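You operate a simulated robot arm through the tools that you are given. There is no shell and no other tool. Be economical: measure what you need, move in short steps, check, and stop when the job is done.

You run a simulated two-armed robot. Do the job below in one go: nothing can be reset, and whatever is moved stays where it is left.

JOB
Put one of the box filters from the fitting bench on top of the green box there. Take the spray can on the island bench and put it away on the cart shelf. Put the frame eight on the handbook. Take the green felt block and put it on the rack shelf. Take the green lamp on the fitting bench and put it away on the tint bench top. Take the cream cartridge and leave it on the bench shelf. Do these in any order. Set down upright: spray can, green lamp.

The check looks at the end state, three seconds after you hand in, the way a careful person would. Anything else that was tipped, shoved, dropped, spilled or broken makes it a failure.

ROBOT AND FRAMES
Two 7-joint arms with fingered hands on one trunk, on a base that drives. Base frame: it is fixed to the floor where the robot stands at the start and does not move with it; the origin is under the middle of the robot, x ahead of it, y to its left, z up; the surface under the hand at the start is at about z = 0.85. Lengths are in m, angles in rad, forces in N, time in s.
The left shoulder is at the start at [0.08, 0.198, 1.428], the right one opposite. With the tool pointing down near the work surface each hand reaches from about 0.1 to 0.74 m from the robot's upright axis, wherever it stands, measured 20 degrees to its own side. Places, roughly: bench shelf (64x24 cm) [3.12, 2.26, 0.28]; box filter [0.75, 0.5, 1]; cart shelf [4.8, -1.4, 0.6]; cream cartridge [0.75, -0.25, 1]; frame eight [1.25, 0.5, 0.75]; green box [0.75, 0.25, 0.75]; green felt block (6x8x6 cm) [1.5, 0.6, 0.8]; green lamp (15x4x8 cm) [0.6, 0.2, 0.9]; handbook [1.25, 0, 0.75]; rack shelf [3.9, -3.2, 0.3]; spray can [1.25, 0.5, 1]; tint bench top (88x24 cm) [7.66, -3.14, 0.84]. Payload 4 kg a hand.
Tool frame (each hand has its own): the origin (TCP) lies between the finger pads and is the grasp point; the fingertips stand 0.026 m ahead of it; z points along the fingers, y is the line along which they close. The gripper opens to 0.132 m. The gripper's body begins 0.073 m behind the TCP. The gripper is a hand of 4 fingers: y runs from the thumb to the fingers, the wrist lies at [0, 0, -0.239] in the tool frame, and closing takes about 1.5 s.
Orientation is that of the tool frame in the base frame, as [roll, pitch, yaw] about the fixed x, y, z axes, in that order (R = Rz(yaw) Ry(pitch) Rx(roll)). With the fingers straight down and closing along the base's y, the tool's x points along the base's -x, its y along +y and its z along -z.

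CONTROLS
- The arms move only by the tool arm_command. It takes "left_increments", "right_increments" or both (then of equal length, played together; a hand with none holds still); each is a list of rows, each a list of 7 numbers: the shift along the tool's x, y, z in units of 200 mm (1.0 is 200 mm), then the turn, a rotation vector about the tool's x, y, z in units of 60 degrees (1.0 is 60 degrees), then the finger opening in m, from 0 to 0.132. In form: [[x, y, z, rx, ry, rz, gripper], ...]. A call has 1 to 20 rows; each row is the pose to reach, as a shift and turn from the pose commanded when the call began, along the tool's axes at that moment. A call with a number of a shift or a turn outside -1 to 1 is refused whole. Rows are played at 5 a second. More than 0.05 m and 0.15 rad between two rows, or a gripper value outside its range, and nothing of the call is played. A pose out of reach is approached as far as the arm can. The call stops where the force on the tool passes 40 N (or 10 N more than at its start, if that is more) or the arm is blocked; 0.2 s more then pass. The fingers move at their own pace (about 0.072 m/s each) and stop on an object; they squeeze with about 25 N. The grip force told is the motor's: it shows also when the fingers shut on nothing. Time passes only in rows, and 0.2 s behind the last, so rows that repeat a pose let the fingers close. It gives the time, the measured TCP pose, the force on the tool (base axes), the opening and the grip force at its end, in the units of the frame above (readings bear some noise), with the torque about the TCP (base axes, N m) and any sound that the robot's microphone picked up, and new pictures: "show" is both (left out), scene, wrist or none (wrist: the cameras of the hands that moved).
- Cameras (640 x 400 px; columns grow to the right, rows downward): "scene" is now at [0.1024, -0.002, 1.5803]; the picture's right is [0.01, -1.00, 0.00], its down [-0.81, -0.01, -0.58] and it looks along [0.58, 0.00, -0.81] (base axes); focal length 277 px, centre (320, 200). "left" rides on the left gripper at [-0.068, 0.002, -0.097] in its tool frame; the picture's right is [-0.03, -1.00, 0.00], its down [0.82, -0.02, -0.58] and it looks along [0.58, -0.01, 0.82] (tool axes); focal length 270 px, centre (320, 200). "right" rides on the right gripper at [0.068, 0.002, -0.097] in its tool frame; the picture's right is [-0.03, 1.00, 0.00], its down [-0.82, -0.02, -0.58] and it looks along [-0.58, -0.01, 0.82] (tool axes); focal length 270 px, centre (320, 200). There is no depth. A picture from a camera that has moved, and an enlarged one, comes with that camera's place and axes in the base frame and with its lens.
- lift_body(by): slides the trunk up (or, below 0, down) by that many m; the arms and the scene camera ride with it, the base frame stays. It gives what a move gives, with no picture.
- steer(legs): drives the robot by 1 to 6 legs, each [ahead, left, turn to the left] in m, m and rad, along the robot's own axes; the way and the turn of a leg run together, so that a leg with both is an arc; at most 1.5 m and 3.142 rad a leg. The arms and the cameras ride along, it lands a little off, and it stops where it bumps. It gives what a move gives, and a new picture of the scene camera.
- set_grasp(shape, hand): the hand has 4 fingers and takes this shape, open, in about a second: jaw (thumb against the fingers, like two jaws); tri (thumb and two fingers); tip (a fingertip pinch); poke (one finger out to press); point (the index stretched); flat (the hand flat); cup (the hand cupped); fist (a fist). The gripper value then closes the fingers along that shape, each until it touches; the sizes above hold for jaw. It gives what a move gives, with no picture.
- pan_tilt(pan, tilt): turns the head with the scene camera to pan (to the left, within 1.501 rad either way) and tilt (down, from -0.506 to 1.204), counted from straight ahead of the robot. It gives what a move gives, and a new picture of the scene camera.
- inspect(camera, box): a new picture of the part [left, top, right, bottom] of that camera's present view, enlarged. No time passes.
- close_job(): hands the job in; it is judged then, once.

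Work in short steps. Places have to be worked out from the pictures, the camera data and where the tool is seen: move nearer, look again, correct. Check each grasp and each placing, and mend what went wrong. You have 186 turns and 260 pictures in all, those below and enlarged ones among them. Open the grippers and draw the arms clear of the work before you hand the job in, unless the task says otherwise; then end with one line.

The tools are called after ">>>" as name(argument=value, ...) on one line, values as JSON. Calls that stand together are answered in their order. arm_command: Moves the arms, as the interface text tells. Its arguments: {"type":"object","properties":{"left_increments":{"type":"array"},"right_increments":{"type":"array"},"show":{"type":"string","enum":["both","scene","wrist","none"]}},"required":[]} The other tools are called the same way: lift_body (by) slides the trunk up or down; set_grasp (shape, hand) gives the hand a shape; steer (legs) drives the base; pan_tilt (pan, tilt) turns the head that bears the scene camera; inspect (camera, box) takes an enlarged picture of a part of a camera's view; close_job () hands the job in.

At the start:

```text
time_s: 0.0
left_ee_pos: [0.3473, 0.1723, 0.9995]
left_ee_rot: [-3.14, 0.002, -3.141]
left_ft_force: [-0.5, 1.1, -0.3]
left_ft_torque: [0.03, -0.04, -0.01]
left_gripper_width: 0.132
left_finger_force: 0.1
left_shape: jaw
right_ee_pos: [0.6172, -0.1461, 1.0844]
right_ee_rot: [3.141, 0.0, 3.14]
right_ft_force: [-0.4, 0.7, 0.0]
right_ft_torque: [0.01, 0.02, -0.04]
right_gripper_width: 0.1319
right_finger_force: 0.0
right_shape: jaw
trunk travel left (down, up): [-0.738, 0.102]
robot x, y, heading: [-0.0022, 0.0012, -0.007]
head pan, tilt: [0.007, 0.948]
```

scene: 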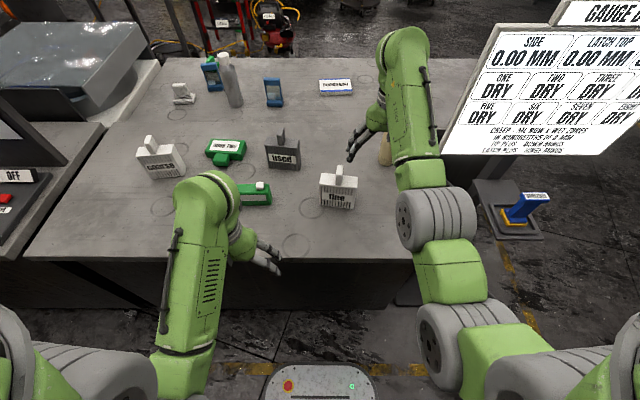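
right: 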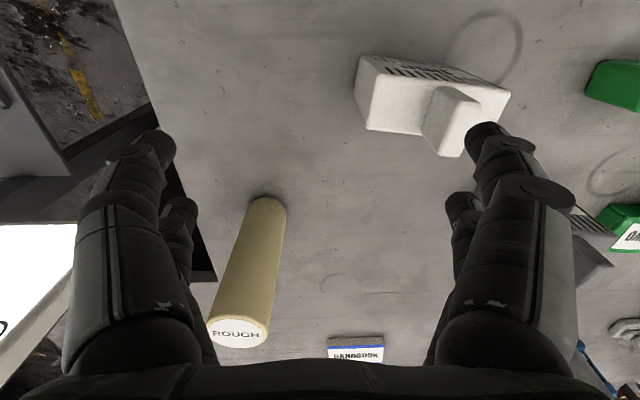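
left: 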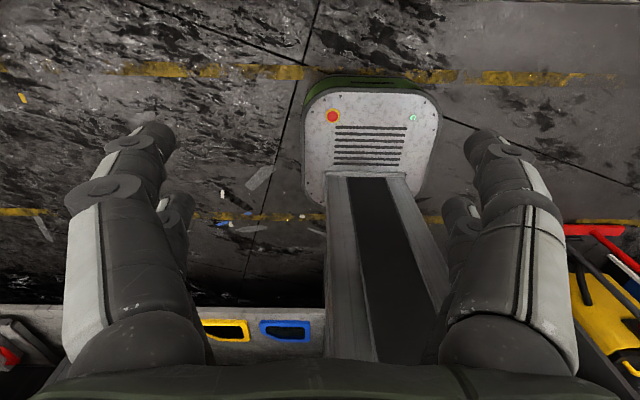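

The picture shows a bench with several items; I enlarge it to read the labels.

>>> inspect(camera="scene", box=[120, 40, 400, 215])

>>> pan_tilt(pan=0.0, tilt=0.3)

```text
2.29 times, centred on (260, 128) of scene
camera zoom: at [0.1024, -0.002, 1.5803], right [0.01, -1.0, 0.0], down [-0.81, -0.01, -0.58], along [0.58, 0.0, -0.81], focal length 632 px, centre (457, 366)
```

zoom: 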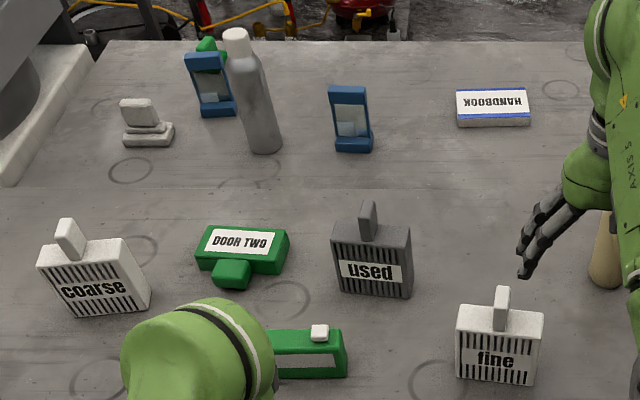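

```text
time_s: 1.0
left_ee_pos: [0.3464, 0.1735, 1.0004]
left_ee_rot: [-3.14, 0.002, -3.141]
left_ft_force: [-0.1, 0.3, 0.6]
left_ft_torque: [-0.02, -0.02, -0.04]
left_gripper_width: 0.1317
left_finger_force: 0.1
left_shape: jaw
right_ee_pos: [0.6183, -0.1463, 1.0845]
right_ee_rot: [3.141, 0.0, 3.14]
right_ft_force: [0.2, 0.0, -0.1]
right_ft_torque: [0.0, -0.03, -0.01]
right_gripper_width: 0.1321
right_finger_force: 0.0
right_shape: jaw
trunk travel left (down, up): [-0.738, 0.102]
robot x, y, heading: [0.0015, -0.0005, 0.0]
head pan, tilt: [0.0, 0.3]
camera scene: at [0.1229, -0.0026, 1.636], right [0.0, -1.0, 0.0], down [-0.3, 0.0, -0.95], along [0.95, 0.0, -0.3], focal length 277 px, centre (320, 200)
```

scene: 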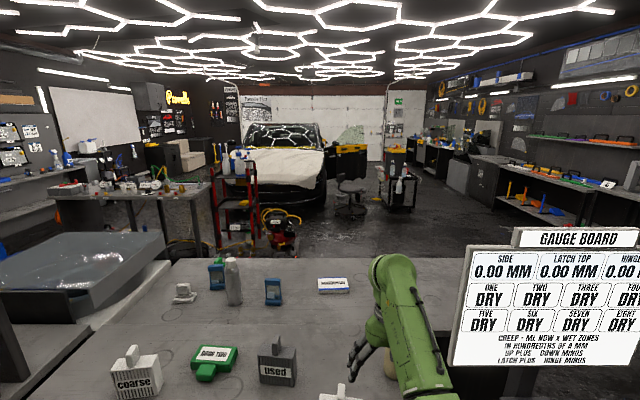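

I zoom at the items and the room.

>>> inspect(camera="scene", box=[160, 240, 360, 365])

>>> inspect(camera="scene", box=[320, 80, 640, 280])

>>> inspect(camera="scene", box=[0, 80, 320, 280])

```text
3.20 times, centred on (260, 302) of scene
camera zoom: at [0.1229, -0.0026, 1.636], right [0.0, -1.0, 0.0], down [-0.3, 0.0, -0.95], along [0.95, 0.0, -0.3], focal length 885 px, centre (512, -128)
```

zoom: 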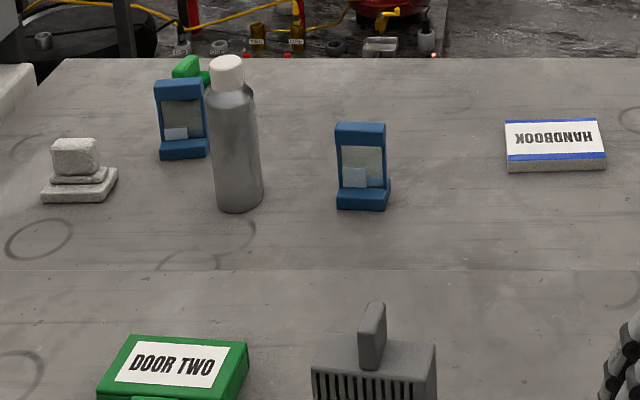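

```text
2.00 times, centred on (480, 180) of scene
camera zoom: at [0.1229, -0.0026, 1.636], right [0.0, -1.0, 0.0], down [-0.3, 0.0, -0.95], along [0.95, 0.0, -0.3], focal length 553 px, centre (0, 240)
```

zoom: 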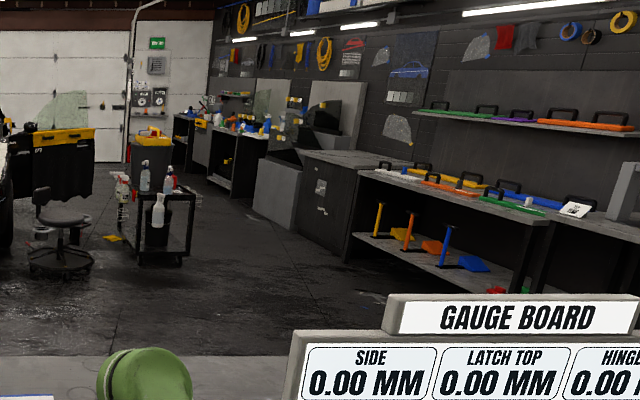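

```text
2.00 times, centred on (160, 180) of scene
camera zoom: at [0.1229, -0.0026, 1.636], right [0.0, -1.0, 0.0], down [-0.3, 0.0, -0.95], along [0.95, 0.0, -0.3], focal length 553 px, centre (640, 240)
```

zoom: 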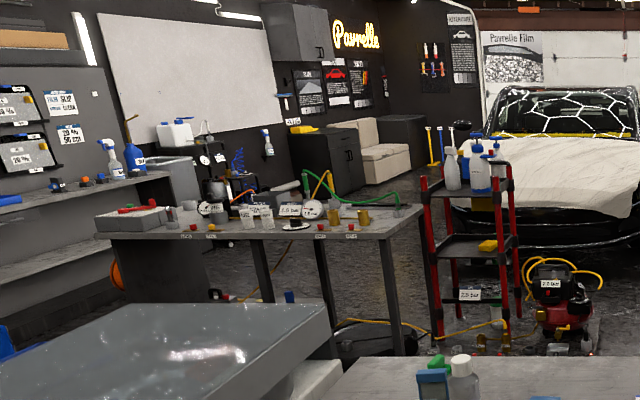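

The benches join at about x=1.05: fitting bench near, island far. I'll move the left arm up and out to clear the view.

>>> arm_command(left_increments=[[0, 0.15, -0.15, 0, 0, 0, 0.132], [0, 0.3, -0.3, 0, 0, 0, 0.132], [0, 0.45, -0.45, 0, 0, 0, 0.132], [0, 0.6, -0.6, 0, 0, 0, 0.132], [0, 0.75, -0.75, 0, 0, 0, 0.132], [0, 0.9, -0.9, 0, 0, 0, 0.132]], right_increments=[[0.2, 0, 0, 0, 0, 0, 0.132], [0.4, -0.1, 0, 0, 0, 0, 0.132], [0.6, -0.2, 0, 0, 0, 0, 0.132], [0.8, -0.3, 0, 0, 0, 0, 0.132], [1.0, -0.4, 0, 0, 0, 0, 0.132], [1.0, -0.5, 0, 0, 0, 0, 0.132]], show="none")

>>> pan_tilt(pan=0.0, tilt=0.75)

```text
time_s: 2.4
left_ee_pos: [0.326, 0.2265, 1.0082]
left_ee_rot: [3.14, 0.014, 3.121]
left_ft_force: [-0.2, 0.1, 0.0]
left_ft_torque: [-0.01, 0.01, 0.01]
left_gripper_width: 0.1319
left_finger_force: 0.1
left_shape: jaw
left hand out of reach, approached as far as the arm can: row 1, 2, 3, 4, 5, 6
right_ee_pos: [0.4431, -0.2423, 1.0165]
right_ee_rot: [3.141, 0.002, 3.141]
right_ft_force: [0.9, -0.4, -0.8]
right_ft_torque: [0.01, -0.02, -0.02]
right_gripper_width: 0.1319
right_finger_force: 0.0
right_shape: jaw
right hand out of reach, approached as far as the arm can: row 3, 4, 5, 6
trunk travel left (down, up): [-0.738, 0.102]
robot x, y, heading: [-0.0012, 0.0004, -0.001]
head pan, tilt: [0.0, 0.3]
```

```text
time_s: 3.3
left_ee_pos: [0.3251, 0.2272, 1.0066]
left_ee_rot: [-3.141, 0.009, 3.121]
left_ft_force: [0.7, 0.0, 0.3]
left_ft_torque: [0.03, 0.02, 0.0]
left_gripper_width: 0.132
left_finger_force: 0.0
left_shape: jaw
right_ee_pos: [0.4444, -0.2417, 1.017]
right_ee_rot: [3.141, 0.003, 3.141]
right_ft_force: [-0.5, 0.0, -1.1]
right_ft_torque: [-0.01, -0.01, -0.02]
right_gripper_width: 0.1321
right_finger_force: 0.1
right_shape: jaw
trunk travel left (down, up): [-0.738, 0.102]
robot x, y, heading: [0.0026, 0.002, -0.0]
head pan, tilt: [0.0, 0.75]
camera scene: at [0.1129, -0.0024, 1.5959], right [0.0, -1.0, 0.0], down [-0.68, 0.0, -0.73], along [0.73, 0.0, -0.68], focal length 277 px, centre (320, 200)
```

scene: 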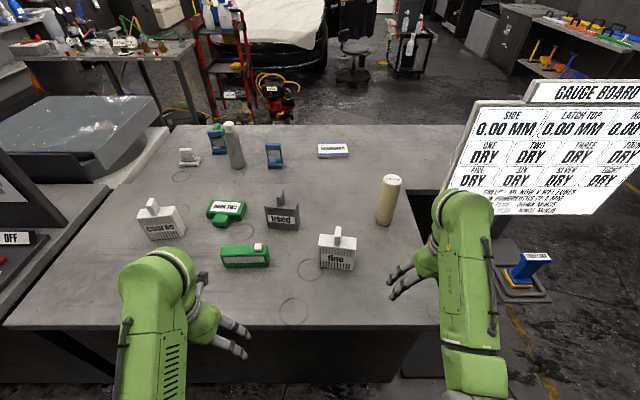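

The view is clear now; zoom on the items.

>>> inspect(camera="scene", box=[190, 185, 370, 297])

>>> inspect(camera="scene", box=[160, 105, 300, 192])

>>> inspect(camera="scene", box=[370, 160, 640, 330])

```text
3.56 times, centred on (280, 241) of scene
camera zoom: at [0.1129, -0.0024, 1.5959], right [0.0, -1.0, 0.0], down [-0.68, 0.0, -0.73], along [0.73, 0.0, -0.68], focal length 984 px, centre (462, 54)
```

zoom: 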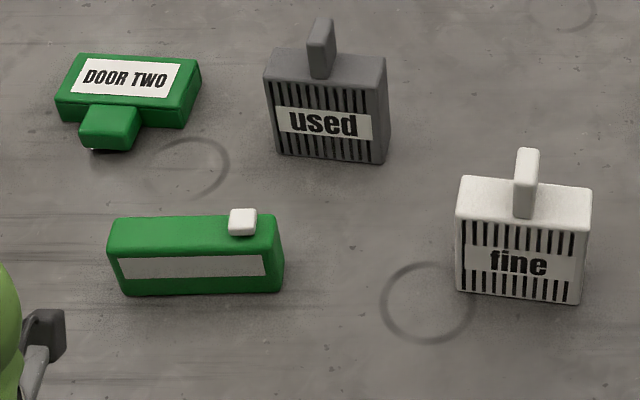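

```text
4.57 times, centred on (230, 148) of scene
camera zoom: at [0.1129, -0.0024, 1.5959], right [0.0, -1.0, 0.0], down [-0.68, 0.0, -0.73], along [0.73, 0.0, -0.68], focal length 1265 px, centre (731, 435)
```

zoom: 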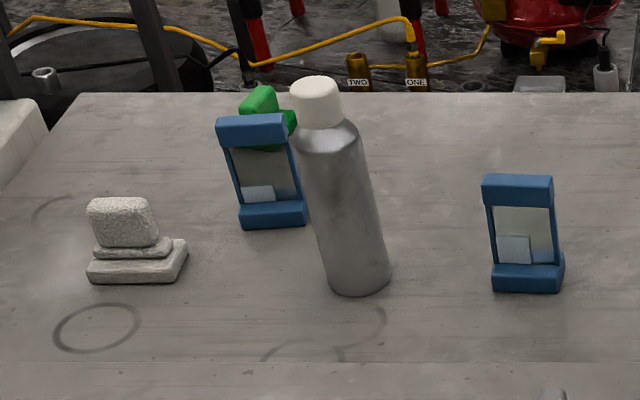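

```text
2.35 times, centred on (505, 245) of scene
camera zoom: at [0.1129, -0.0024, 1.5959], right [0.0, -1.0, 0.0], down [-0.68, 0.0, -0.73], along [0.73, 0.0, -0.68], focal length 651 px, centre (-115, 94)
```

zoom: 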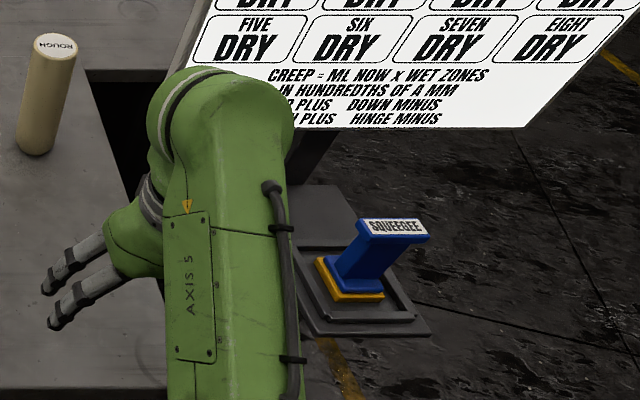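

Items: coarse filter (0.75,0.55), "DOOR TWO" green box (0.83,0.35), lamp (0.62,0.21), cartridge ~(0.85,-0.25), can (1.13,0.37), frames at (1.23,0.48) and (1.12,0.2), felt behind. I look at the surroundings left and right before driving.

>>> pan_tilt(pan=1.2, tilt=0.6)

>>> pan_tilt(pan=-1.2, tilt=0.6)

```text
time_s: 4.7
left_ee_pos: [0.3228, 0.2282, 1.0047]
left_ee_rot: [-3.141, 0.005, 3.121]
left_ft_force: [-0.1, -1.3, -1.2]
left_ft_torque: [0.0, -0.01, -0.01]
left_gripper_width: 0.1318
left_finger_force: 0.1
left_shape: jaw
right_ee_pos: [0.4448, -0.2424, 1.017]
right_ee_rot: [3.141, 0.0, 3.141]
right_ft_force: [-0.5, 0.3, -0.3]
right_ft_torque: [0.02, -0.01, -0.01]
right_gripper_width: 0.1323
right_finger_force: 0.0
right_shape: jaw
trunk travel left (down, up): [-0.738, 0.102]
robot x, y, heading: [0.0005, 0.0041, 0.0]
head pan, tilt: [1.201, 0.6]
camera scene: at [0.0615, 0.0798, 1.6087], right [0.93, -0.36, 0.0], down [-0.2, -0.53, -0.83], along [0.3, 0.77, -0.57], focal length 277 px, centre (320, 200)
```

scene: 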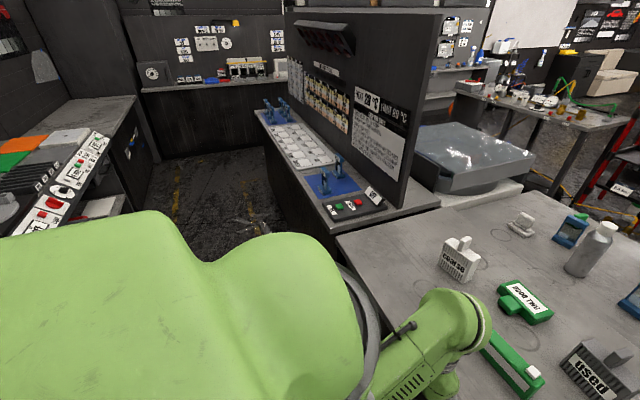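

```text
time_s: 6.9
left_ee_pos: [0.3237, 0.2274, 1.0043]
left_ee_rot: [-3.141, 0.004, 3.121]
left_ft_force: [0.3, -0.8, 0.2]
left_ft_torque: [-0.01, 0.0, 0.0]
left_gripper_width: 0.1319
left_finger_force: 0.1
left_shape: jaw
right_ee_pos: [0.4442, -0.2419, 1.0175]
right_ee_rot: [3.141, 0.002, -3.14]
right_ft_force: [-0.2, 0.3, -0.2]
right_ft_torque: [-0.01, 0.0, 0.02]
right_gripper_width: 0.1318
right_finger_force: 0.0
right_shape: jaw
trunk travel left (down, up): [-0.738, 0.102]
robot x, y, heading: [-0.0011, 0.0015, -0.002]
head pan, tilt: [-1.201, 0.6]
camera scene: at [0.0615, -0.085, 1.6088], right [-0.93, -0.36, 0.0], down [-0.2, 0.53, -0.83], along [0.3, -0.77, -0.56], focal length 277 px, centre (320, 200)
```

scene: 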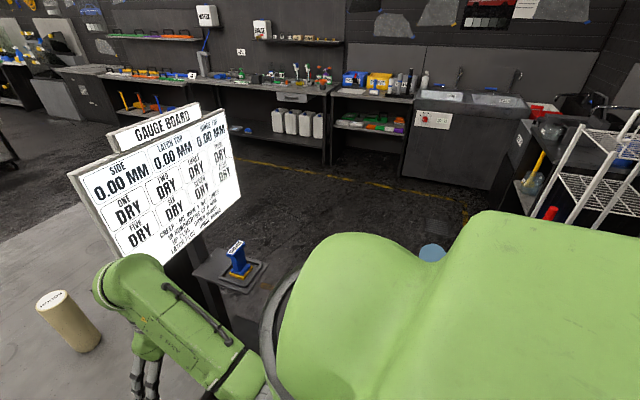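

Left bench corner is at about (0.39,0.82), so a shift left of 0.25 and ahead 0.12 is safe.

>>> pan_tilt(pan=0.3, tilt=0.95)

>>> steer(legs=[[0, 0.25, 0], [0.1, 0, 0]])

```text
time_s: 8.5
left_ee_pos: [0.324, 0.2273, 1.0058]
left_ee_rot: [-3.141, 0.004, 3.119]
left_ft_force: [0.7, 0.7, -0.7]
left_ft_torque: [-0.01, 0.0, -0.01]
left_gripper_width: 0.1319
left_finger_force: 0.0
left_shape: jaw
right_ee_pos: [0.4446, -0.2423, 1.0169]
right_ee_rot: [3.14, 0.003, -3.141]
right_ft_force: [0.4, -0.4, 0.6]
right_ft_torque: [0.01, -0.01, 0.04]
right_gripper_width: 0.132
right_finger_force: 0.0
right_shape: jaw
trunk travel left (down, up): [-0.738, 0.102]
robot x, y, heading: [-0.0013, -0.0006, 0.003]
head pan, tilt: [0.3, 0.949]
camera scene: at [0.099, 0.0188, 1.5803], right [0.3, -0.96, 0.0], down [-0.78, -0.24, -0.58], along [0.56, 0.17, -0.81], focal length 277 px, centre (320, 200)
```

scene: 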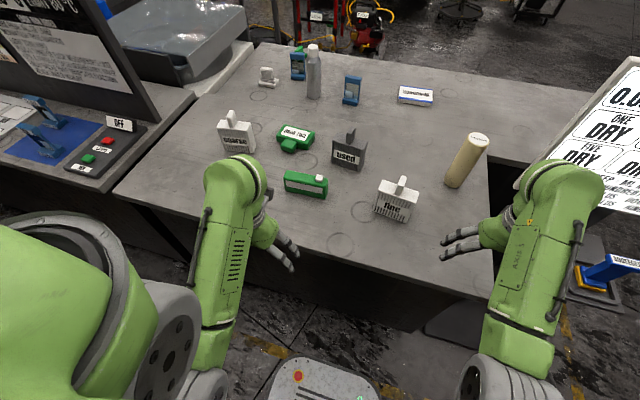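

```text
time_s: 11.1
left_ee_pos: [0.4155, 0.4746, 1.0083]
left_ee_rot: [-3.141, 0.011, 3.121]
left_ft_force: [-0.7, 0.0, -0.1]
left_ft_torque: [0.0, -0.06, -0.04]
left_gripper_width: 0.132
left_finger_force: 0.1
left_shape: jaw
right_ee_pos: [0.5372, 0.0057, 1.0195]
right_ee_rot: [-3.141, 0.008, -3.141]
right_ft_force: [-0.8, -0.5, 0.4]
right_ft_torque: [0.0, -0.03, 0.0]
right_gripper_width: 0.1318
right_finger_force: 0.1
right_shape: jaw
trunk travel left (down, up): [-0.738, 0.102]
robot x, y, heading: [0.101, 0.2462, -0.0]
head pan, tilt: [0.3, 0.949]
camera scene: at [0.1887, 0.2667, 1.5806], right [0.3, -0.96, 0.0], down [-0.77, -0.24, -0.59], along [0.56, 0.17, -0.81], focal length 277 px, centre (320, 200)
```

scene: 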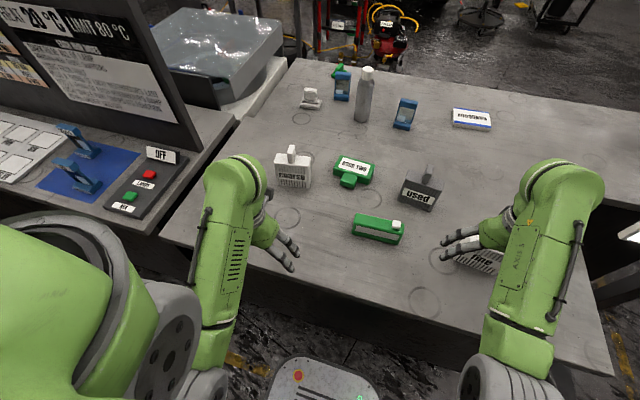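

Zoom in on the filter and the box from here.

>>> inspect(camera="scene", box=[260, 130, 420, 230])

```text
4.00 times, centred on (340, 180) of scene
camera zoom: at [0.1887, 0.2667, 1.5806], right [0.3, -0.96, 0.0], down [-0.77, -0.24, -0.59], along [0.56, 0.17, -0.81], focal length 1107 px, centre (240, 280)
```

zoom: 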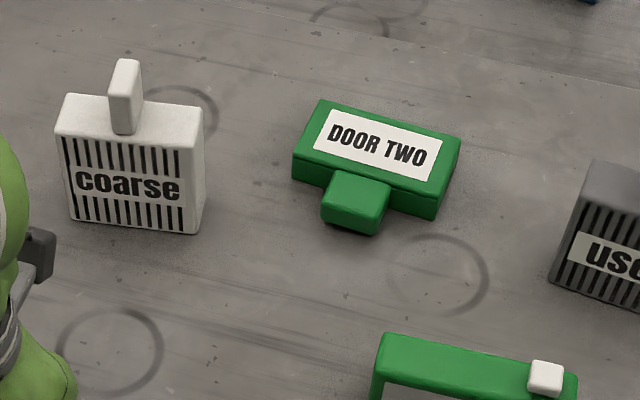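

Computed: filter fin centre (0.741,0.530), top z≈0.995, yaw≈+0.165; green box top centre (0.835,0.345), z≈0.885. I move the left hand forward and up first to learn how the commanded pose counts.

>>> arm_command(left_increments=[[-0.2, 0, -0.1, 0, 0, 0, 0.132], [-0.4, 0, -0.2, 0, 0, 0, 0.132], [-0.6, 0, -0.3, 0, 0, 0, 0.132], [-0.8, 0, -0.35, 0, 0, 0, 0.132], [-1.0, 0, -0.4, 0, 0, 0, 0.132]], show="none")

```text
time_s: 12.3
left_ee_pos: [0.6248, 0.4705, 1.0822]
left_ee_rot: [3.141, 0.004, 3.121]
left_ft_force: [-0.5, -0.1, 0.5]
left_ft_torque: [0.0, -0.03, 0.01]
left_gripper_width: 0.132
left_finger_force: 0.0
left_shape: jaw
left hand out of reach, approached as far as the arm can: row 1, 2, 3, 4, 5
right_ee_pos: [0.5415, 0.0063, 1.0177]
right_ee_rot: [-3.141, 0.002, 3.141]
right_ft_force: [-0.1, -0.7, -0.8]
right_ft_torque: [0.01, -0.02, -0.01]
right_gripper_width: 0.1318
right_finger_force: 0.1
right_shape: jaw
trunk travel left (down, up): [-0.738, 0.102]
robot x, y, heading: [0.0976, 0.248, 0.0]
head pan, tilt: [0.3, 0.949]
```

The commanded pose follows the real one. Now move above the fin, turned along it.

>>> arm_command(left_increments=[[-0.2, 0.1, 0, 0, 0, -0.06, 0.08], [-0.4, 0.2, 0, 0, 0, -0.12, 0.08], [-0.574, 0.31, 0, 0, 0, -0.178, 0.08], [-0.574, 0.31, 0, 0, 0, -0.178, 0.08]], show="both")

```text
time_s: 13.3
left_ee_pos: [0.7406, 0.5288, 1.0863]
left_ee_rot: [-3.139, 0.007, -2.975]
left_ft_force: [-0.4, -1.1, -0.5]
left_ft_torque: [-0.02, 0.02, -0.02]
left_gripper_width: 0.0803
left_finger_force: 0.0
left_shape: jaw
right_ee_pos: [0.5414, 0.0059, 1.0172]
right_ee_rot: [-3.14, 0.002, 3.141]
right_ft_force: [0.6, 0.0, 0.1]
right_ft_torque: [0.01, -0.03, 0.0]
right_gripper_width: 0.1317
right_finger_force: 0.0
right_shape: jaw
trunk travel left (down, up): [-0.738, 0.102]
robot x, y, heading: [0.0951, 0.2449, 0.002]
head pan, tilt: [0.3, 0.949]
camera scene: at [0.1957, 0.2665, 1.5803], right [0.3, -0.96, 0.0], down [-0.78, -0.24, -0.58], along [0.56, 0.17, -0.81], focal length 277 px, centre (320, 200)
camera left: at [0.8067, 0.5419, 1.1808], right [0.19, -0.98, 0.0], down [-0.8, -0.15, 0.57], along [-0.56, -0.11, -0.82], focal length 270 px, centre (320, 200)
```

scene: 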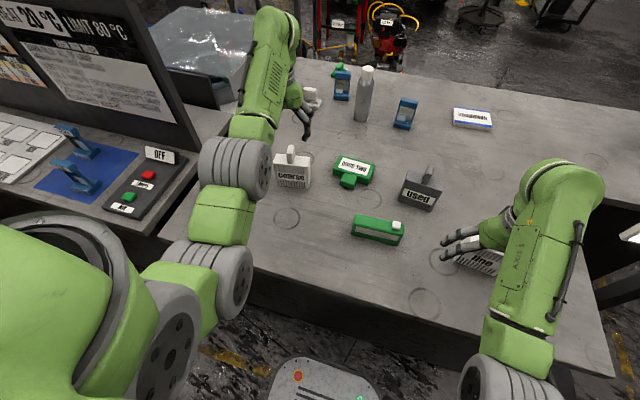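
left: 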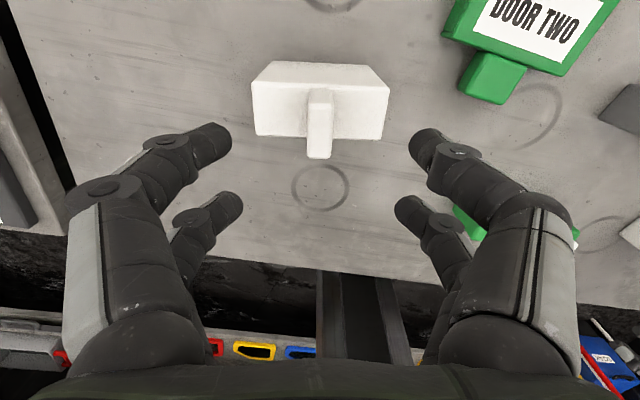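

Fin is centred in the wrist view and agrees with my estimate. Descend to TCP z≈0.99 and close.

>>> arm_command(left_increments=[[0, 0, 0.2, 0, 0, 0, 0.08], [0, 0, 0.36, 0, 0, 0, 0.08], [0, 0, 0.48, 0, 0, 0, 0.08], [0, 0, 0.48, 0, 0, 0, 0.0], [0, 0, 0.48, 0, 0, 0, 0.0], [0, 0, 0.48, 0, 0, 0, 0.0], [0, 0, 0.48, 0, 0, 0, 0.0], [0, 0, 0.48, 0, 0, 0, 0.0], [0, 0, 0.48, 0, 0, 0, 0.0]], show="wrist")

```text
time_s: 15.3
left_ee_pos: [0.7427, 0.5311, 0.9871]
left_ee_rot: [-3.14, 0.003, -2.975]
left_ft_force: [0.9, -0.3, -0.7]
left_ft_torque: [-0.03, -0.03, 0.0]
left_gripper_width: 0.0056
left_finger_force: 25.1
left_shape: jaw
right_ee_pos: [0.5422, 0.0064, 1.0164]
right_ee_rot: [-3.141, 0.0, 3.142]
right_ft_force: [0.4, -0.2, -0.8]
right_ft_torque: [0.02, -0.03, 0.01]
right_gripper_width: 0.1323
right_finger_force: 0.2
right_shape: jaw
trunk travel left (down, up): [-0.738, 0.102]
robot x, y, heading: [0.095, 0.2476, 0.005]
head pan, tilt: [0.3, 0.949]
camera left: at [0.8081, 0.5428, 1.0826], right [0.19, -0.98, 0.0], down [-0.8, -0.15, 0.57], along [-0.56, -0.11, -0.82], focal length 270 px, centre (320, 200)
```

left: 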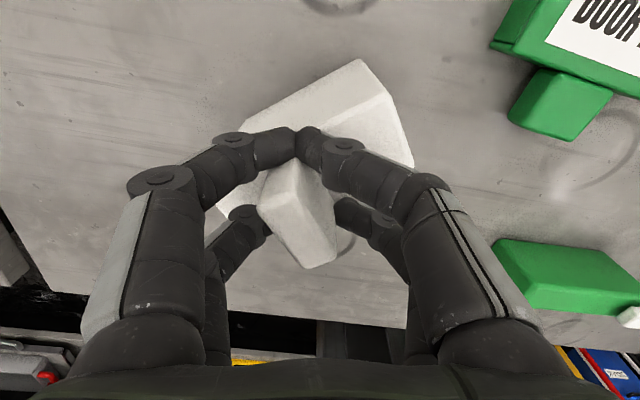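

The fingers slid off the fin's far end and turned the filter a little. Open and look again.

>>> arm_command(left_increments=[[0, 0, 0, 0, 0, 0, 0.09], [0, 0, 0, 0, 0, 0, 0.09], [0, 0, 0, 0, 0, 0, 0.09], [0, 0, -0.2, 0, 0, 0, 0.09], [0, 0, -0.4, 0, 0, 0, 0.09], [0, 0, -0.4, 0, 0, 0, 0.09]], show="both")

>>> inspect(camera="scene", box=[250, 120, 410, 220])

```text
time_s: 16.7
left_ee_pos: [0.7423, 0.531, 1.0688]
left_ee_rot: [-3.14, 0.004, -2.978]
left_ft_force: [-1.1, 0.5, 0.9]
left_ft_torque: [0.0, 0.01, 0.01]
left_gripper_width: 0.09
left_finger_force: 0.0
left_shape: jaw
right_ee_pos: [0.5422, 0.0066, 1.0168]
right_ee_rot: [-3.141, 0.003, -3.141]
right_ft_force: [1.0, -0.3, -0.7]
right_ft_torque: [0.02, 0.02, -0.02]
right_gripper_width: 0.132
right_finger_force: 0.0
right_shape: jaw
trunk travel left (down, up): [-0.738, 0.102]
robot x, y, heading: [0.0959, 0.2479, -0.003]
head pan, tilt: [0.3, 0.949]
camera scene: at [0.197, 0.2669, 1.5801], right [0.3, -0.96, 0.0], down [-0.78, -0.24, -0.58], along [0.56, 0.17, -0.81], focal length 277 px, centre (320, 200)
camera left: at [0.8083, 0.5424, 1.1643], right [0.19, -0.98, 0.0], down [-0.8, -0.15, 0.57], along [-0.56, -0.11, -0.82], focal length 270 px, centre (320, 200)
```

scene: 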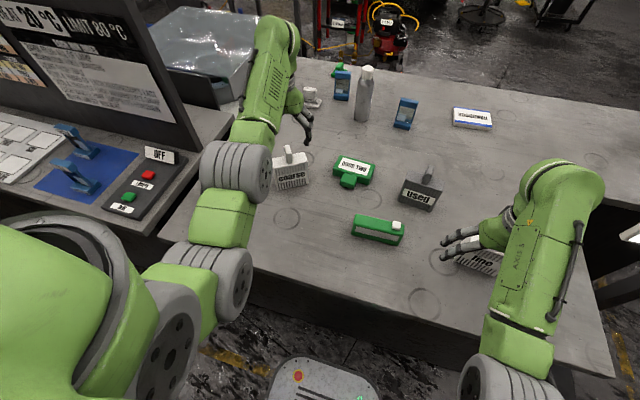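
left: 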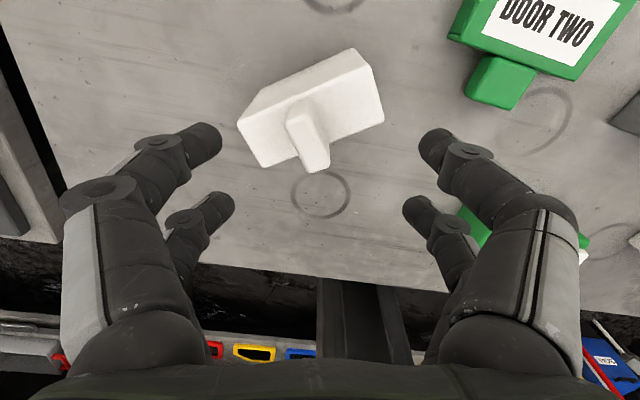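

```text
4.00 times, centred on (330, 170) of scene
camera zoom: at [0.197, 0.2669, 1.5801], right [0.3, -0.96, 0.0], down [-0.78, -0.24, -0.58], along [0.56, 0.17, -0.81], focal length 1107 px, centre (280, 320)
```

zoom: 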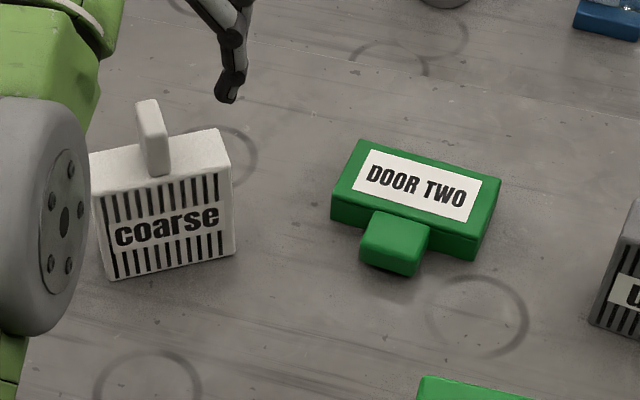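

The far finger pair sits right at the fin's end, so pinching the fin is marginal. I'll instead straddle the body (4.4 cm thick, now yaw≈0.59) with the hand turned about 66°.

>>> arm_command(left_increments=[[0, 0, 0, 0, 0, 0.14, 0.1], [0, 0, 0, 0, 0, 0.28, 0.1], [0, 0, 0, 0, 0, 0.42, 0.1], [0, 0, 0, 0, 0, 0.56, 0.1], [0, 0, 0, 0, 0, 0.7, 0.1], [0, 0, 0, 0, 0, 0.84, 0.1], [0, 0, 0, 0, 0, 0.98, 0.1], [0, 0, 0, 0, 0, 1.0, 0.1]], show="wrist")

```text
time_s: 18.5
left_ee_pos: [0.8123, 0.4779, 1.0189]
left_ee_rot: [3.136, -0.006, 2.336]
left_ft_force: [0.3, 0.8, -0.3]
left_ft_torque: [0.01, 0.0, -0.02]
left_gripper_width: 0.1
left_finger_force: 0.0
left_shape: jaw
left hand out of reach, approached as far as the arm can: row 5, 6, 7, 8
right_ee_pos: [0.5406, 0.0065, 1.0184]
right_ee_rot: [-3.141, 0.004, 3.141]
right_ft_force: [-0.7, -0.1, -0.3]
right_ft_torque: [-0.02, 0.0, 0.05]
right_gripper_width: 0.1321
right_finger_force: 0.0
right_shape: jaw
trunk travel left (down, up): [-0.738, 0.102]
robot x, y, heading: [0.0984, 0.2487, 0.002]
head pan, tilt: [0.3, 0.949]
camera left: at [0.8588, 0.4284, 1.1138], right [-0.7, -0.71, 0.0], down [-0.58, 0.57, 0.58], along [-0.41, 0.41, -0.81], focal length 270 px, centre (320, 200)
```

left: 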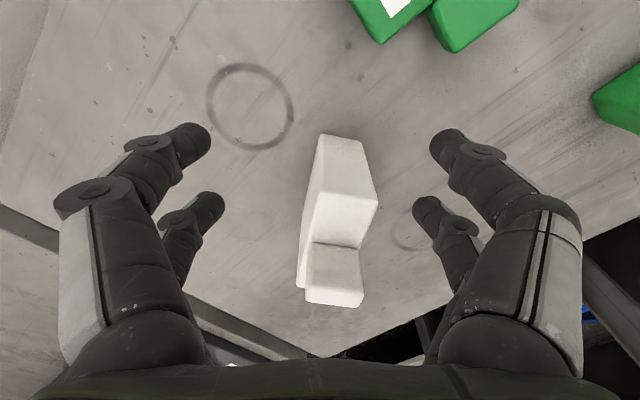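

That yaw is out of reach from here; the filter is too far. I lift and turn back, then check the gap between base and bench to come closer.

>>> arm_command(left_increments=[[0, 0, -0.2, 0, 0, -0.13, 0.1], [0, 0, -0.35, 0, 0, -0.26, 0.1], [0, 0, -0.35, 0, 0, -0.4, 0.1], [0, 0, -0.35, 0, 0, -0.54, 0.1], [0, 0, -0.35, 0, 0, -0.68, 0.1], [0, 0, -0.35, 0, 0, -0.78, 0.1]], show="none")

>>> pan_tilt(pan=0.0, tilt=1.2)

```text
time_s: 19.9
left_ee_pos: [0.8129, 0.4773, 1.0893]
left_ee_rot: [3.133, -0.003, -3.127]
left_ft_force: [-1.1, -0.4, -0.4]
left_ft_torque: [-0.02, 0.0, 0.0]
left_gripper_width: 0.0997
left_finger_force: 0.0
left_shape: jaw
right_ee_pos: [0.5416, 0.0056, 1.0173]
right_ee_rot: [-3.141, 0.002, -3.139]
right_ft_force: [-0.9, -0.4, 0.2]
right_ft_torque: [0.01, 0.0, -0.03]
right_gripper_width: 0.132
right_finger_force: 0.0
right_shape: jaw
trunk travel left (down, up): [-0.738, 0.102]
robot x, y, heading: [0.0968, 0.2457, -0.002]
head pan, tilt: [0.3, 0.949]
```

```text
time_s: 20.7
left_ee_pos: [0.8135, 0.4771, 1.0895]
left_ee_rot: [3.132, -0.004, -3.129]
left_ft_force: [0.3, 0.1, -0.3]
left_ft_torque: [-0.02, -0.01, 0.0]
left_gripper_width: 0.0998
left_finger_force: 0.0
left_shape: jaw
right_ee_pos: [0.5425, 0.007, 1.0166]
right_ee_rot: [-3.141, 0.0, -3.141]
right_ft_force: [-0.5, 0.5, 0.3]
right_ft_torque: [0.01, 0.0, -0.01]
right_gripper_width: 0.1319
right_finger_force: 0.1
right_shape: jaw
trunk travel left (down, up): [-0.738, 0.102]
robot x, y, heading: [0.0932, 0.2447, 0.001]
head pan, tilt: [0.0, 1.201]
camera scene: at [0.1832, 0.2451, 1.564], right [0.0, -1.0, 0.0], down [-0.93, 0.0, -0.36], along [0.36, 0.0, -0.93], focal length 277 px, centre (320, 200)
```

scene: 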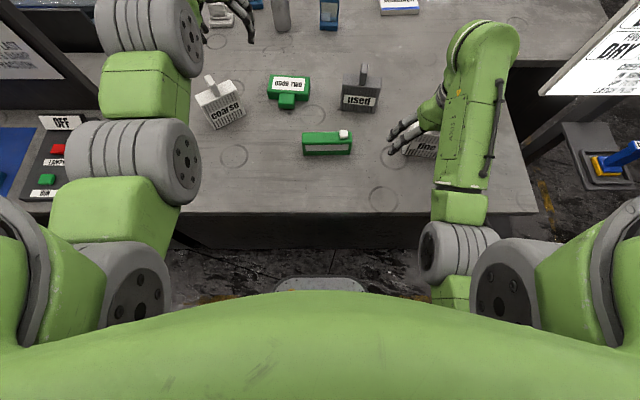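

There is about 0.15 m gap. I raise the trunk 0.09 so the hands clear the filters, then advance 0.11.

>>> lift_body(by=0.09)

>>> steer(legs=[[0.11, 0.0, 0]])

```text
time_s: 21.9
left_ee_pos: [0.8134, 0.477, 1.1789]
left_ee_rot: [3.132, -0.004, -3.129]
left_ft_force: [0.7, -0.1, -0.5]
left_ft_torque: [-0.02, -0.01, -0.01]
left_gripper_width: 0.0998
left_finger_force: 0.0
left_shape: jaw
right_ee_pos: [0.5425, 0.0058, 1.1073]
right_ee_rot: [3.141, 0.001, -3.141]
right_ft_force: [-0.4, -0.1, -0.2]
right_ft_torque: [-0.05, -0.01, 0.02]
right_gripper_width: 0.1323
right_finger_force: 0.0
right_shape: jaw
trunk travel left (down, up): [-0.828, 0.012]
robot x, y, heading: [0.0972, 0.2474, 0.001]
head pan, tilt: [0.0, 1.201]
```

```text
time_s: 23.2
left_ee_pos: [0.9192, 0.4763, 1.1771]
left_ee_rot: [3.133, -0.005, -3.131]
left_ft_force: [0.5, -0.9, -0.9]
left_ft_torque: [-0.01, 0.06, -0.01]
left_gripper_width: 0.0996
left_finger_force: 0.0
left_shape: jaw
right_ee_pos: [0.6474, 0.0058, 1.105]
right_ee_rot: [-3.141, -0.002, -3.141]
right_ft_force: [0.3, -0.1, -0.2]
right_ft_torque: [-0.01, 0.04, 0.01]
right_gripper_width: 0.132
right_finger_force: 0.1
right_shape: jaw
trunk travel left (down, up): [-0.828, 0.012]
robot x, y, heading: [0.1996, 0.2501, 0.002]
head pan, tilt: [0.0, 1.201]
stopped in leg 1: the robot was blocked; the commanded pose is now the measured one
camera scene: at [0.2912, 0.2449, 1.6535], right [0.0, -1.0, 0.0], down [-0.93, 0.0, -0.36], along [0.36, 0.0, -0.93], focal length 277 px, centre (320, 200)
```

scene: 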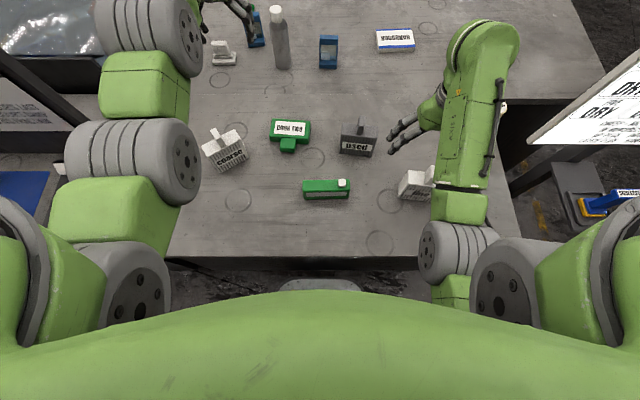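

Blocked softly after 0.10, fine. Bring the left hand above the filter with the turn.

>>> arm_command(left_increments=[[0.15, 0.04, 0, 0, 0, 0.12, 0.1], [0.3, 0.08, 0, 0, 0, 0.24, 0.1], [0.45, 0.12, 0.05, 0, 0, 0.36, 0.1], [0.6, 0.16, 0.1, 0, 0, 0.48, 0.1], [0.75, 0.22, 0.2, 0, 0, 0.6, 0.1], [0.88, 0.27, 0.3, 0, 0, 0.72, 0.1], [0.91, 0.3, 0.4, 0, 0, 0.84, 0.1], [0.91, 0.3, 0.45, 0, 0, 0.95, 0.1], [0.91, 0.3, 0.45, 0, 0, 0.95, 0.1]], show="wrist")

```text
time_s: 25.2
left_ee_pos: [0.7492, 0.4265, 1.0022]
left_ee_rot: [3.085, -0.005, 2.224]
left_ft_force: [0.2, -0.1, 0.1]
left_ft_torque: [-0.01, -0.01, 0.01]
left_gripper_width: 0.0997
left_finger_force: 0.0
left_shape: jaw
left hand out of reach, approached as far as the arm can: row 4, 5, 6, 7, 8, 9
right_ee_pos: [0.6413, 0.0053, 1.1087]
right_ee_rot: [-3.141, 0.002, 3.141]
right_ft_force: [-0.5, 0.2, 0.1]
right_ft_torque: [0.01, 0.0, -0.02]
right_gripper_width: 0.1319
right_finger_force: 0.0
right_shape: jaw
trunk travel left (down, up): [-0.828, 0.012]
robot x, y, heading: [0.1981, 0.2487, -0.003]
head pan, tilt: [0.0, 1.201]
camera left: at [0.7865, 0.3691, 1.0975], right [-0.78, -0.63, -0.06], down [-0.54, 0.61, 0.58], along [-0.33, 0.48, -0.81], focal length 270 px, centre (320, 200)
```

left: 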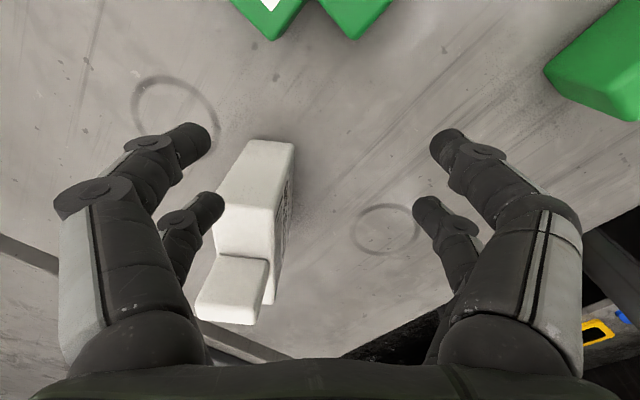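

Still out of reach with this wrist turn. I'll go back to fin orientation and try the "tri" shape to see whether its digits meet nearer the middle.

>>> arm_command(left_increments=[[0, 0, -0.2, 0.054, 0, 0, 0.1], [0, 0, -0.4, 0.054, 0, 0, 0.1]], show="none")

>>> arm_command(left_increments=[[0, 0, 0, 0, 0, -0.14, 0.1], [0, 0, 0, 0, 0, -0.28, 0.1], [0, 0, 0, 0, 0, -0.42, 0.1], [0, 0, 0, 0, 0, -0.56, 0.1], [0, 0, 0, 0, 0, -0.7, 0.1], [0, 0, 0, 0, 0, -0.84, 0.1], [0, 0, 0, 0, 0, -0.98, 0.1]], show="none")

>>> set_grasp(hand="left", shape="tri")

```text
time_s: 25.8
left_ee_pos: [0.7492, 0.3852, 1.0419]
left_ee_rot: [3.13, -0.001, 2.242]
left_ft_force: [0.8, -0.1, -0.3]
left_ft_torque: [0.01, -0.02, 0.03]
left_gripper_width: 0.1001
left_finger_force: 0.0
left_shape: jaw
left hand out of reach, approached as far as the arm can: row 1, 2
right_ee_pos: [0.6439, 0.0047, 1.107]
right_ee_rot: [-3.141, 0.003, -3.14]
right_ft_force: [-0.7, -0.2, 0.7]
right_ft_torque: [-0.02, -0.01, -0.02]
right_gripper_width: 0.1318
right_finger_force: 0.2
right_shape: jaw
trunk travel left (down, up): [-0.828, 0.012]
robot x, y, heading: [0.1974, 0.2453, 0.001]
head pan, tilt: [0.0, 1.201]
```

```text
time_s: 27.4
left_ee_pos: [0.7501, 0.3886, 1.0419]
left_ee_rot: [3.138, -0.003, -3.029]
left_ft_force: [0.6, 0.0, 0.1]
left_ft_torque: [0.06, 0.01, -0.03]
left_gripper_width: 0.0998
left_finger_force: 0.2
left_shape: jaw
right_ee_pos: [0.6444, 0.0073, 1.1065]
right_ee_rot: [3.141, 0.004, -3.141]
right_ft_force: [-0.1, -0.1, 0.2]
right_ft_torque: [0.0, 0.02, -0.01]
right_gripper_width: 0.1316
right_finger_force: 0.0
right_shape: jaw
trunk travel left (down, up): [-0.828, 0.012]
robot x, y, heading: [0.1981, 0.2454, -0.003]
head pan, tilt: [0.0, 1.201]
```

```text
time_s: 28.3
left_ee_pos: [0.7498, 0.3881, 1.0424]
left_ee_rot: [3.138, -0.003, -3.032]
left_ft_force: [0.5, -0.2, 0.6]
left_ft_torque: [0.04, -0.01, -0.03]
left_gripper_width: 0.1321
left_finger_force: 0.0
left_shape: tri
right_ee_pos: [0.6451, 0.0053, 1.1073]
right_ee_rot: [-3.141, 0.002, -3.141]
right_ft_force: [-0.5, -0.4, -0.7]
right_ft_torque: [-0.04, -0.02, 0.03]
right_gripper_width: 0.132
right_finger_force: 0.1
right_shape: jaw
trunk travel left (down, up): [-0.828, 0.012]
robot x, y, heading: [0.1985, 0.2501, -0.002]
head pan, tilt: [0.0, 1.201]
```

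Close in the air to see where the tri digits meet.

>>> arm_command(left_increments=[[0, 0, -0.2, 0, 0, 0, 0.022], [0, 0, -0.2, 0, 0, 0, 0.022], [0, 0, -0.2, 0, 0, 0, 0.022], [0, 0, -0.2, 0, 0, 0, 0.022], [0, 0, -0.2, 0, 0, 0, 0.022], [0, 0, -0.2, 0, 0, 0, 0.022]], show="wrist")

```text
time_s: 29.7
left_ee_pos: [0.752, 0.3876, 1.0826]
left_ee_rot: [3.139, -0.002, -3.032]
left_ft_force: [0.4, 0.2, -0.6]
left_ft_torque: [0.0, -0.05, 0.0]
left_gripper_width: 0.0226
left_finger_force: 0.2
left_shape: tri
right_ee_pos: [0.6442, 0.006, 1.1065]
right_ee_rot: [-3.14, 0.001, 3.139]
right_ft_force: [-0.1, 0.1, 0.6]
right_ft_torque: [0.01, -0.03, 0.0]
right_gripper_width: 0.132
right_finger_force: 0.2
right_shape: jaw
trunk travel left (down, up): [-0.828, 0.012]
robot x, y, heading: [0.1982, 0.2489, -0.002]
head pan, tilt: [0.0, 1.201]
camera left: at [0.8187, 0.396, 1.1777], right [0.14, -0.99, 0.0], down [-0.81, -0.11, 0.58], along [-0.58, -0.08, -0.81], focal length 270 px, centre (320, 200)
```

left: 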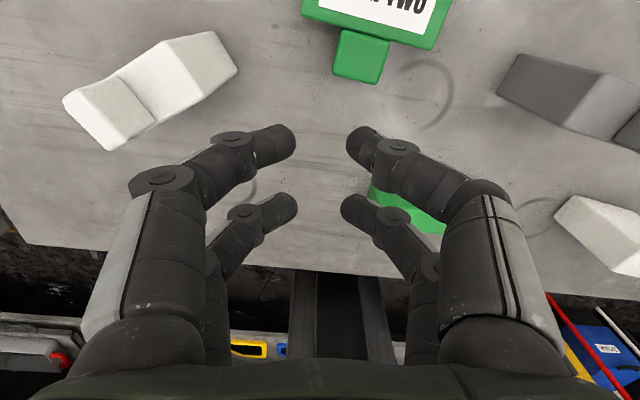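

The shapes look alike, so back to jaw. The upper pair lies ~16 mm ahead of the TCP; I'll offset so that this pair pinches the middle of the fin, aligned at yaw 0.585.

>>> set_grasp(hand="left", shape="jaw")

>>> arm_command(left_increments=[[0.01, 0.17, 0, 0, 0, -0.11, 0.09], [0.025, 0.35, 0, 0, 0, -0.22, 0.09], [0.04, 0.53, 0, 0, 0, -0.34, 0.09], [0.058, 0.708, 0, 0, 0, -0.455, 0.09], [0.058, 0.708, 0, 0, 0, -0.455, 0.09]], show="wrist")

```text
time_s: 30.6
left_ee_pos: [0.7496, 0.387, 1.0828]
left_ee_rot: [3.137, -0.003, -3.03]
left_ft_force: [0.2, -0.4, 0.5]
left_ft_torque: [0.02, 0.03, 0.0]
left_gripper_width: 0.1318
left_finger_force: 0.1
left_shape: jaw
right_ee_pos: [0.6424, 0.0058, 1.1078]
right_ee_rot: [3.141, 0.003, -3.14]
right_ft_force: [-0.7, 0.8, 1.1]
right_ft_torque: [0.01, 0.0, 0.02]
right_gripper_width: 0.132
right_finger_force: 0.0
right_shape: jaw
trunk travel left (down, up): [-0.828, 0.012]
robot x, y, heading: [0.202, 0.2462, -0.002]
head pan, tilt: [0.0, 1.201]
```

```text
time_s: 31.8
left_ee_pos: [0.7215, 0.5273, 1.0833]
left_ee_rot: [3.137, -0.002, -2.552]
left_ft_force: [0.3, 0.7, -0.1]
left_ft_torque: [-0.01, 0.01, 0.01]
left_gripper_width: 0.0904
left_finger_force: 0.1
left_shape: jaw
right_ee_pos: [0.6438, 0.0051, 1.1079]
right_ee_rot: [-3.141, 0.002, 3.14]
right_ft_force: [0.0, 0.1, -0.2]
right_ft_torque: [-0.03, 0.0, 0.0]
right_gripper_width: 0.1322
right_finger_force: 0.1
right_shape: jaw
trunk travel left (down, up): [-0.828, 0.012]
robot x, y, heading: [0.2011, 0.2441, -0.007]
head pan, tilt: [0.0, 1.201]
camera left: at [0.7774, 0.5655, 1.1789], right [0.58, -0.82, 0.0], down [-0.66, -0.47, 0.58], along [-0.48, -0.33, -0.82], focal length 270 px, centre (320, 200)
```

left: 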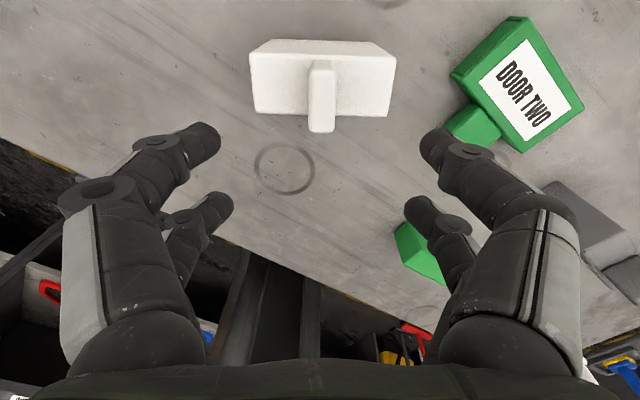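

Well aligned: the fin spans from about the TCP to 40 mm ahead, upper pair at its middle. Descend and close.

>>> arm_command(left_increments=[[0, 0, 0.2, 0, 0, 0, 0.09], [0, 0, 0.36, 0, 0, 0, 0.09], [0, 0, 0.472, 0, 0, 0, 0.09], [0, 0, 0.472, 0, 0, 0, 0.05], [0, 0, 0.472, 0, 0, 0, 0.0], [0, 0, 0.472, 0, 0, 0, 0.0], [0, 0, 0.472, 0, 0, 0, 0.0], [0, 0, 0.472, 0, 0, 0, 0.0], [0, 0, 0.472, 0, 0, 0, 0.0]], show="wrist")

```text
time_s: 33.8
left_ee_pos: [0.7219, 0.526, 0.9895]
left_ee_rot: [3.137, -0.001, -2.555]
left_ft_force: [-0.2, -0.9, 0.2]
left_ft_torque: [-0.04, -0.02, 0.04]
left_gripper_width: 0.0043
left_finger_force: 24.8
left_shape: jaw
right_ee_pos: [0.6437, 0.0063, 1.1071]
right_ee_rot: [-3.141, 0.002, 3.141]
right_ft_force: [-0.3, -0.7, 0.3]
right_ft_torque: [0.02, 0.01, 0.03]
right_gripper_width: 0.1321
right_finger_force: 0.0
right_shape: jaw
trunk travel left (down, up): [-0.828, 0.012]
robot x, y, heading: [0.202, 0.2471, -0.003]
head pan, tilt: [0.0, 1.201]
camera left: at [0.7773, 0.5659, 1.0853], right [0.58, -0.82, 0.0], down [-0.67, -0.47, 0.58], along [-0.48, -0.33, -0.81], focal length 270 px, centre (320, 200)
```

left: 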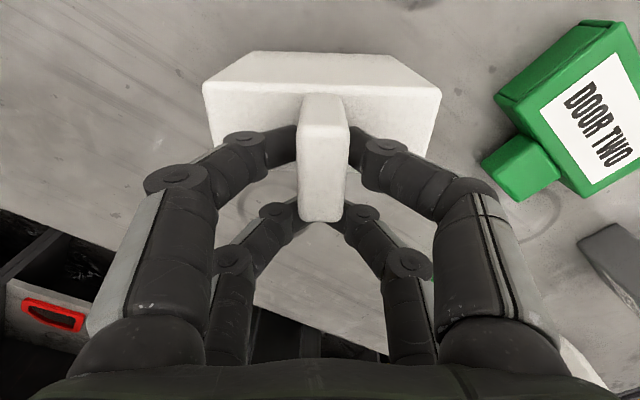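

The upper pair grips the fin's middle. Lift gently and check.

>>> arm_command(left_increments=[[0, 0, -0.06, 0, 0, 0, 0], [0, 0, -0.16, 0, 0, 0, 0], [0, 0, -0.3, 0, 0, 0, 0], [0, 0, -0.4, 0, 0, 0, 0], [0, 0, -0.4, 0, 0, 0, 0]], show="both")

```text
time_s: 35.0
left_ee_pos: [0.7238, 0.5275, 1.0702]
left_ee_rot: [3.137, 0.0, -2.552]
left_ft_force: [-0.8, 0.2, -1.1]
left_ft_torque: [-0.02, 0.01, -0.01]
left_gripper_width: 0.0044
left_finger_force: 24.7
left_shape: jaw
right_ee_pos: [0.6444, 0.0057, 1.1075]
right_ee_rot: [3.141, 0.003, 3.14]
right_ft_force: [-0.2, 0.4, 0.5]
right_ft_torque: [-0.01, -0.02, -0.01]
right_gripper_width: 0.1319
right_finger_force: 0.1
right_shape: jaw
trunk travel left (down, up): [-0.828, 0.012]
robot x, y, heading: [0.2027, 0.2471, -0.004]
head pan, tilt: [0.0, 1.201]
camera scene: at [0.2846, 0.2452, 1.654], right [0.0, -1.0, 0.0], down [-0.93, 0.0, -0.36], along [0.36, 0.0, -0.93], focal length 277 px, centre (320, 200)
camera left: at [0.7794, 0.5666, 1.166], right [0.58, -0.82, -0.01], down [-0.66, -0.47, 0.58], along [-0.48, -0.33, -0.81], focal length 270 px, centre (320, 200)
```

scene: 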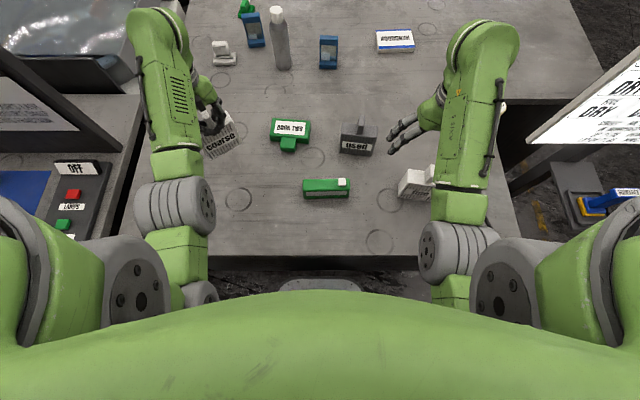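
left: 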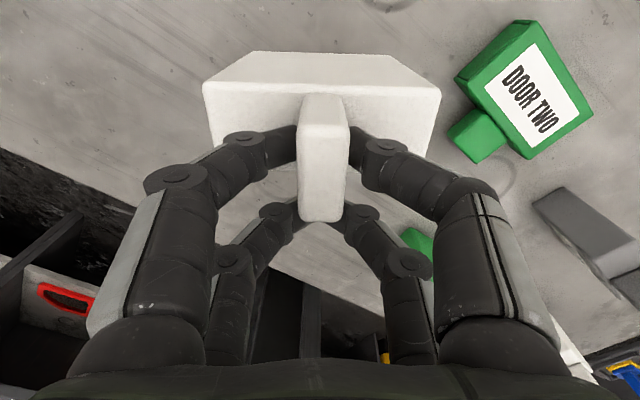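

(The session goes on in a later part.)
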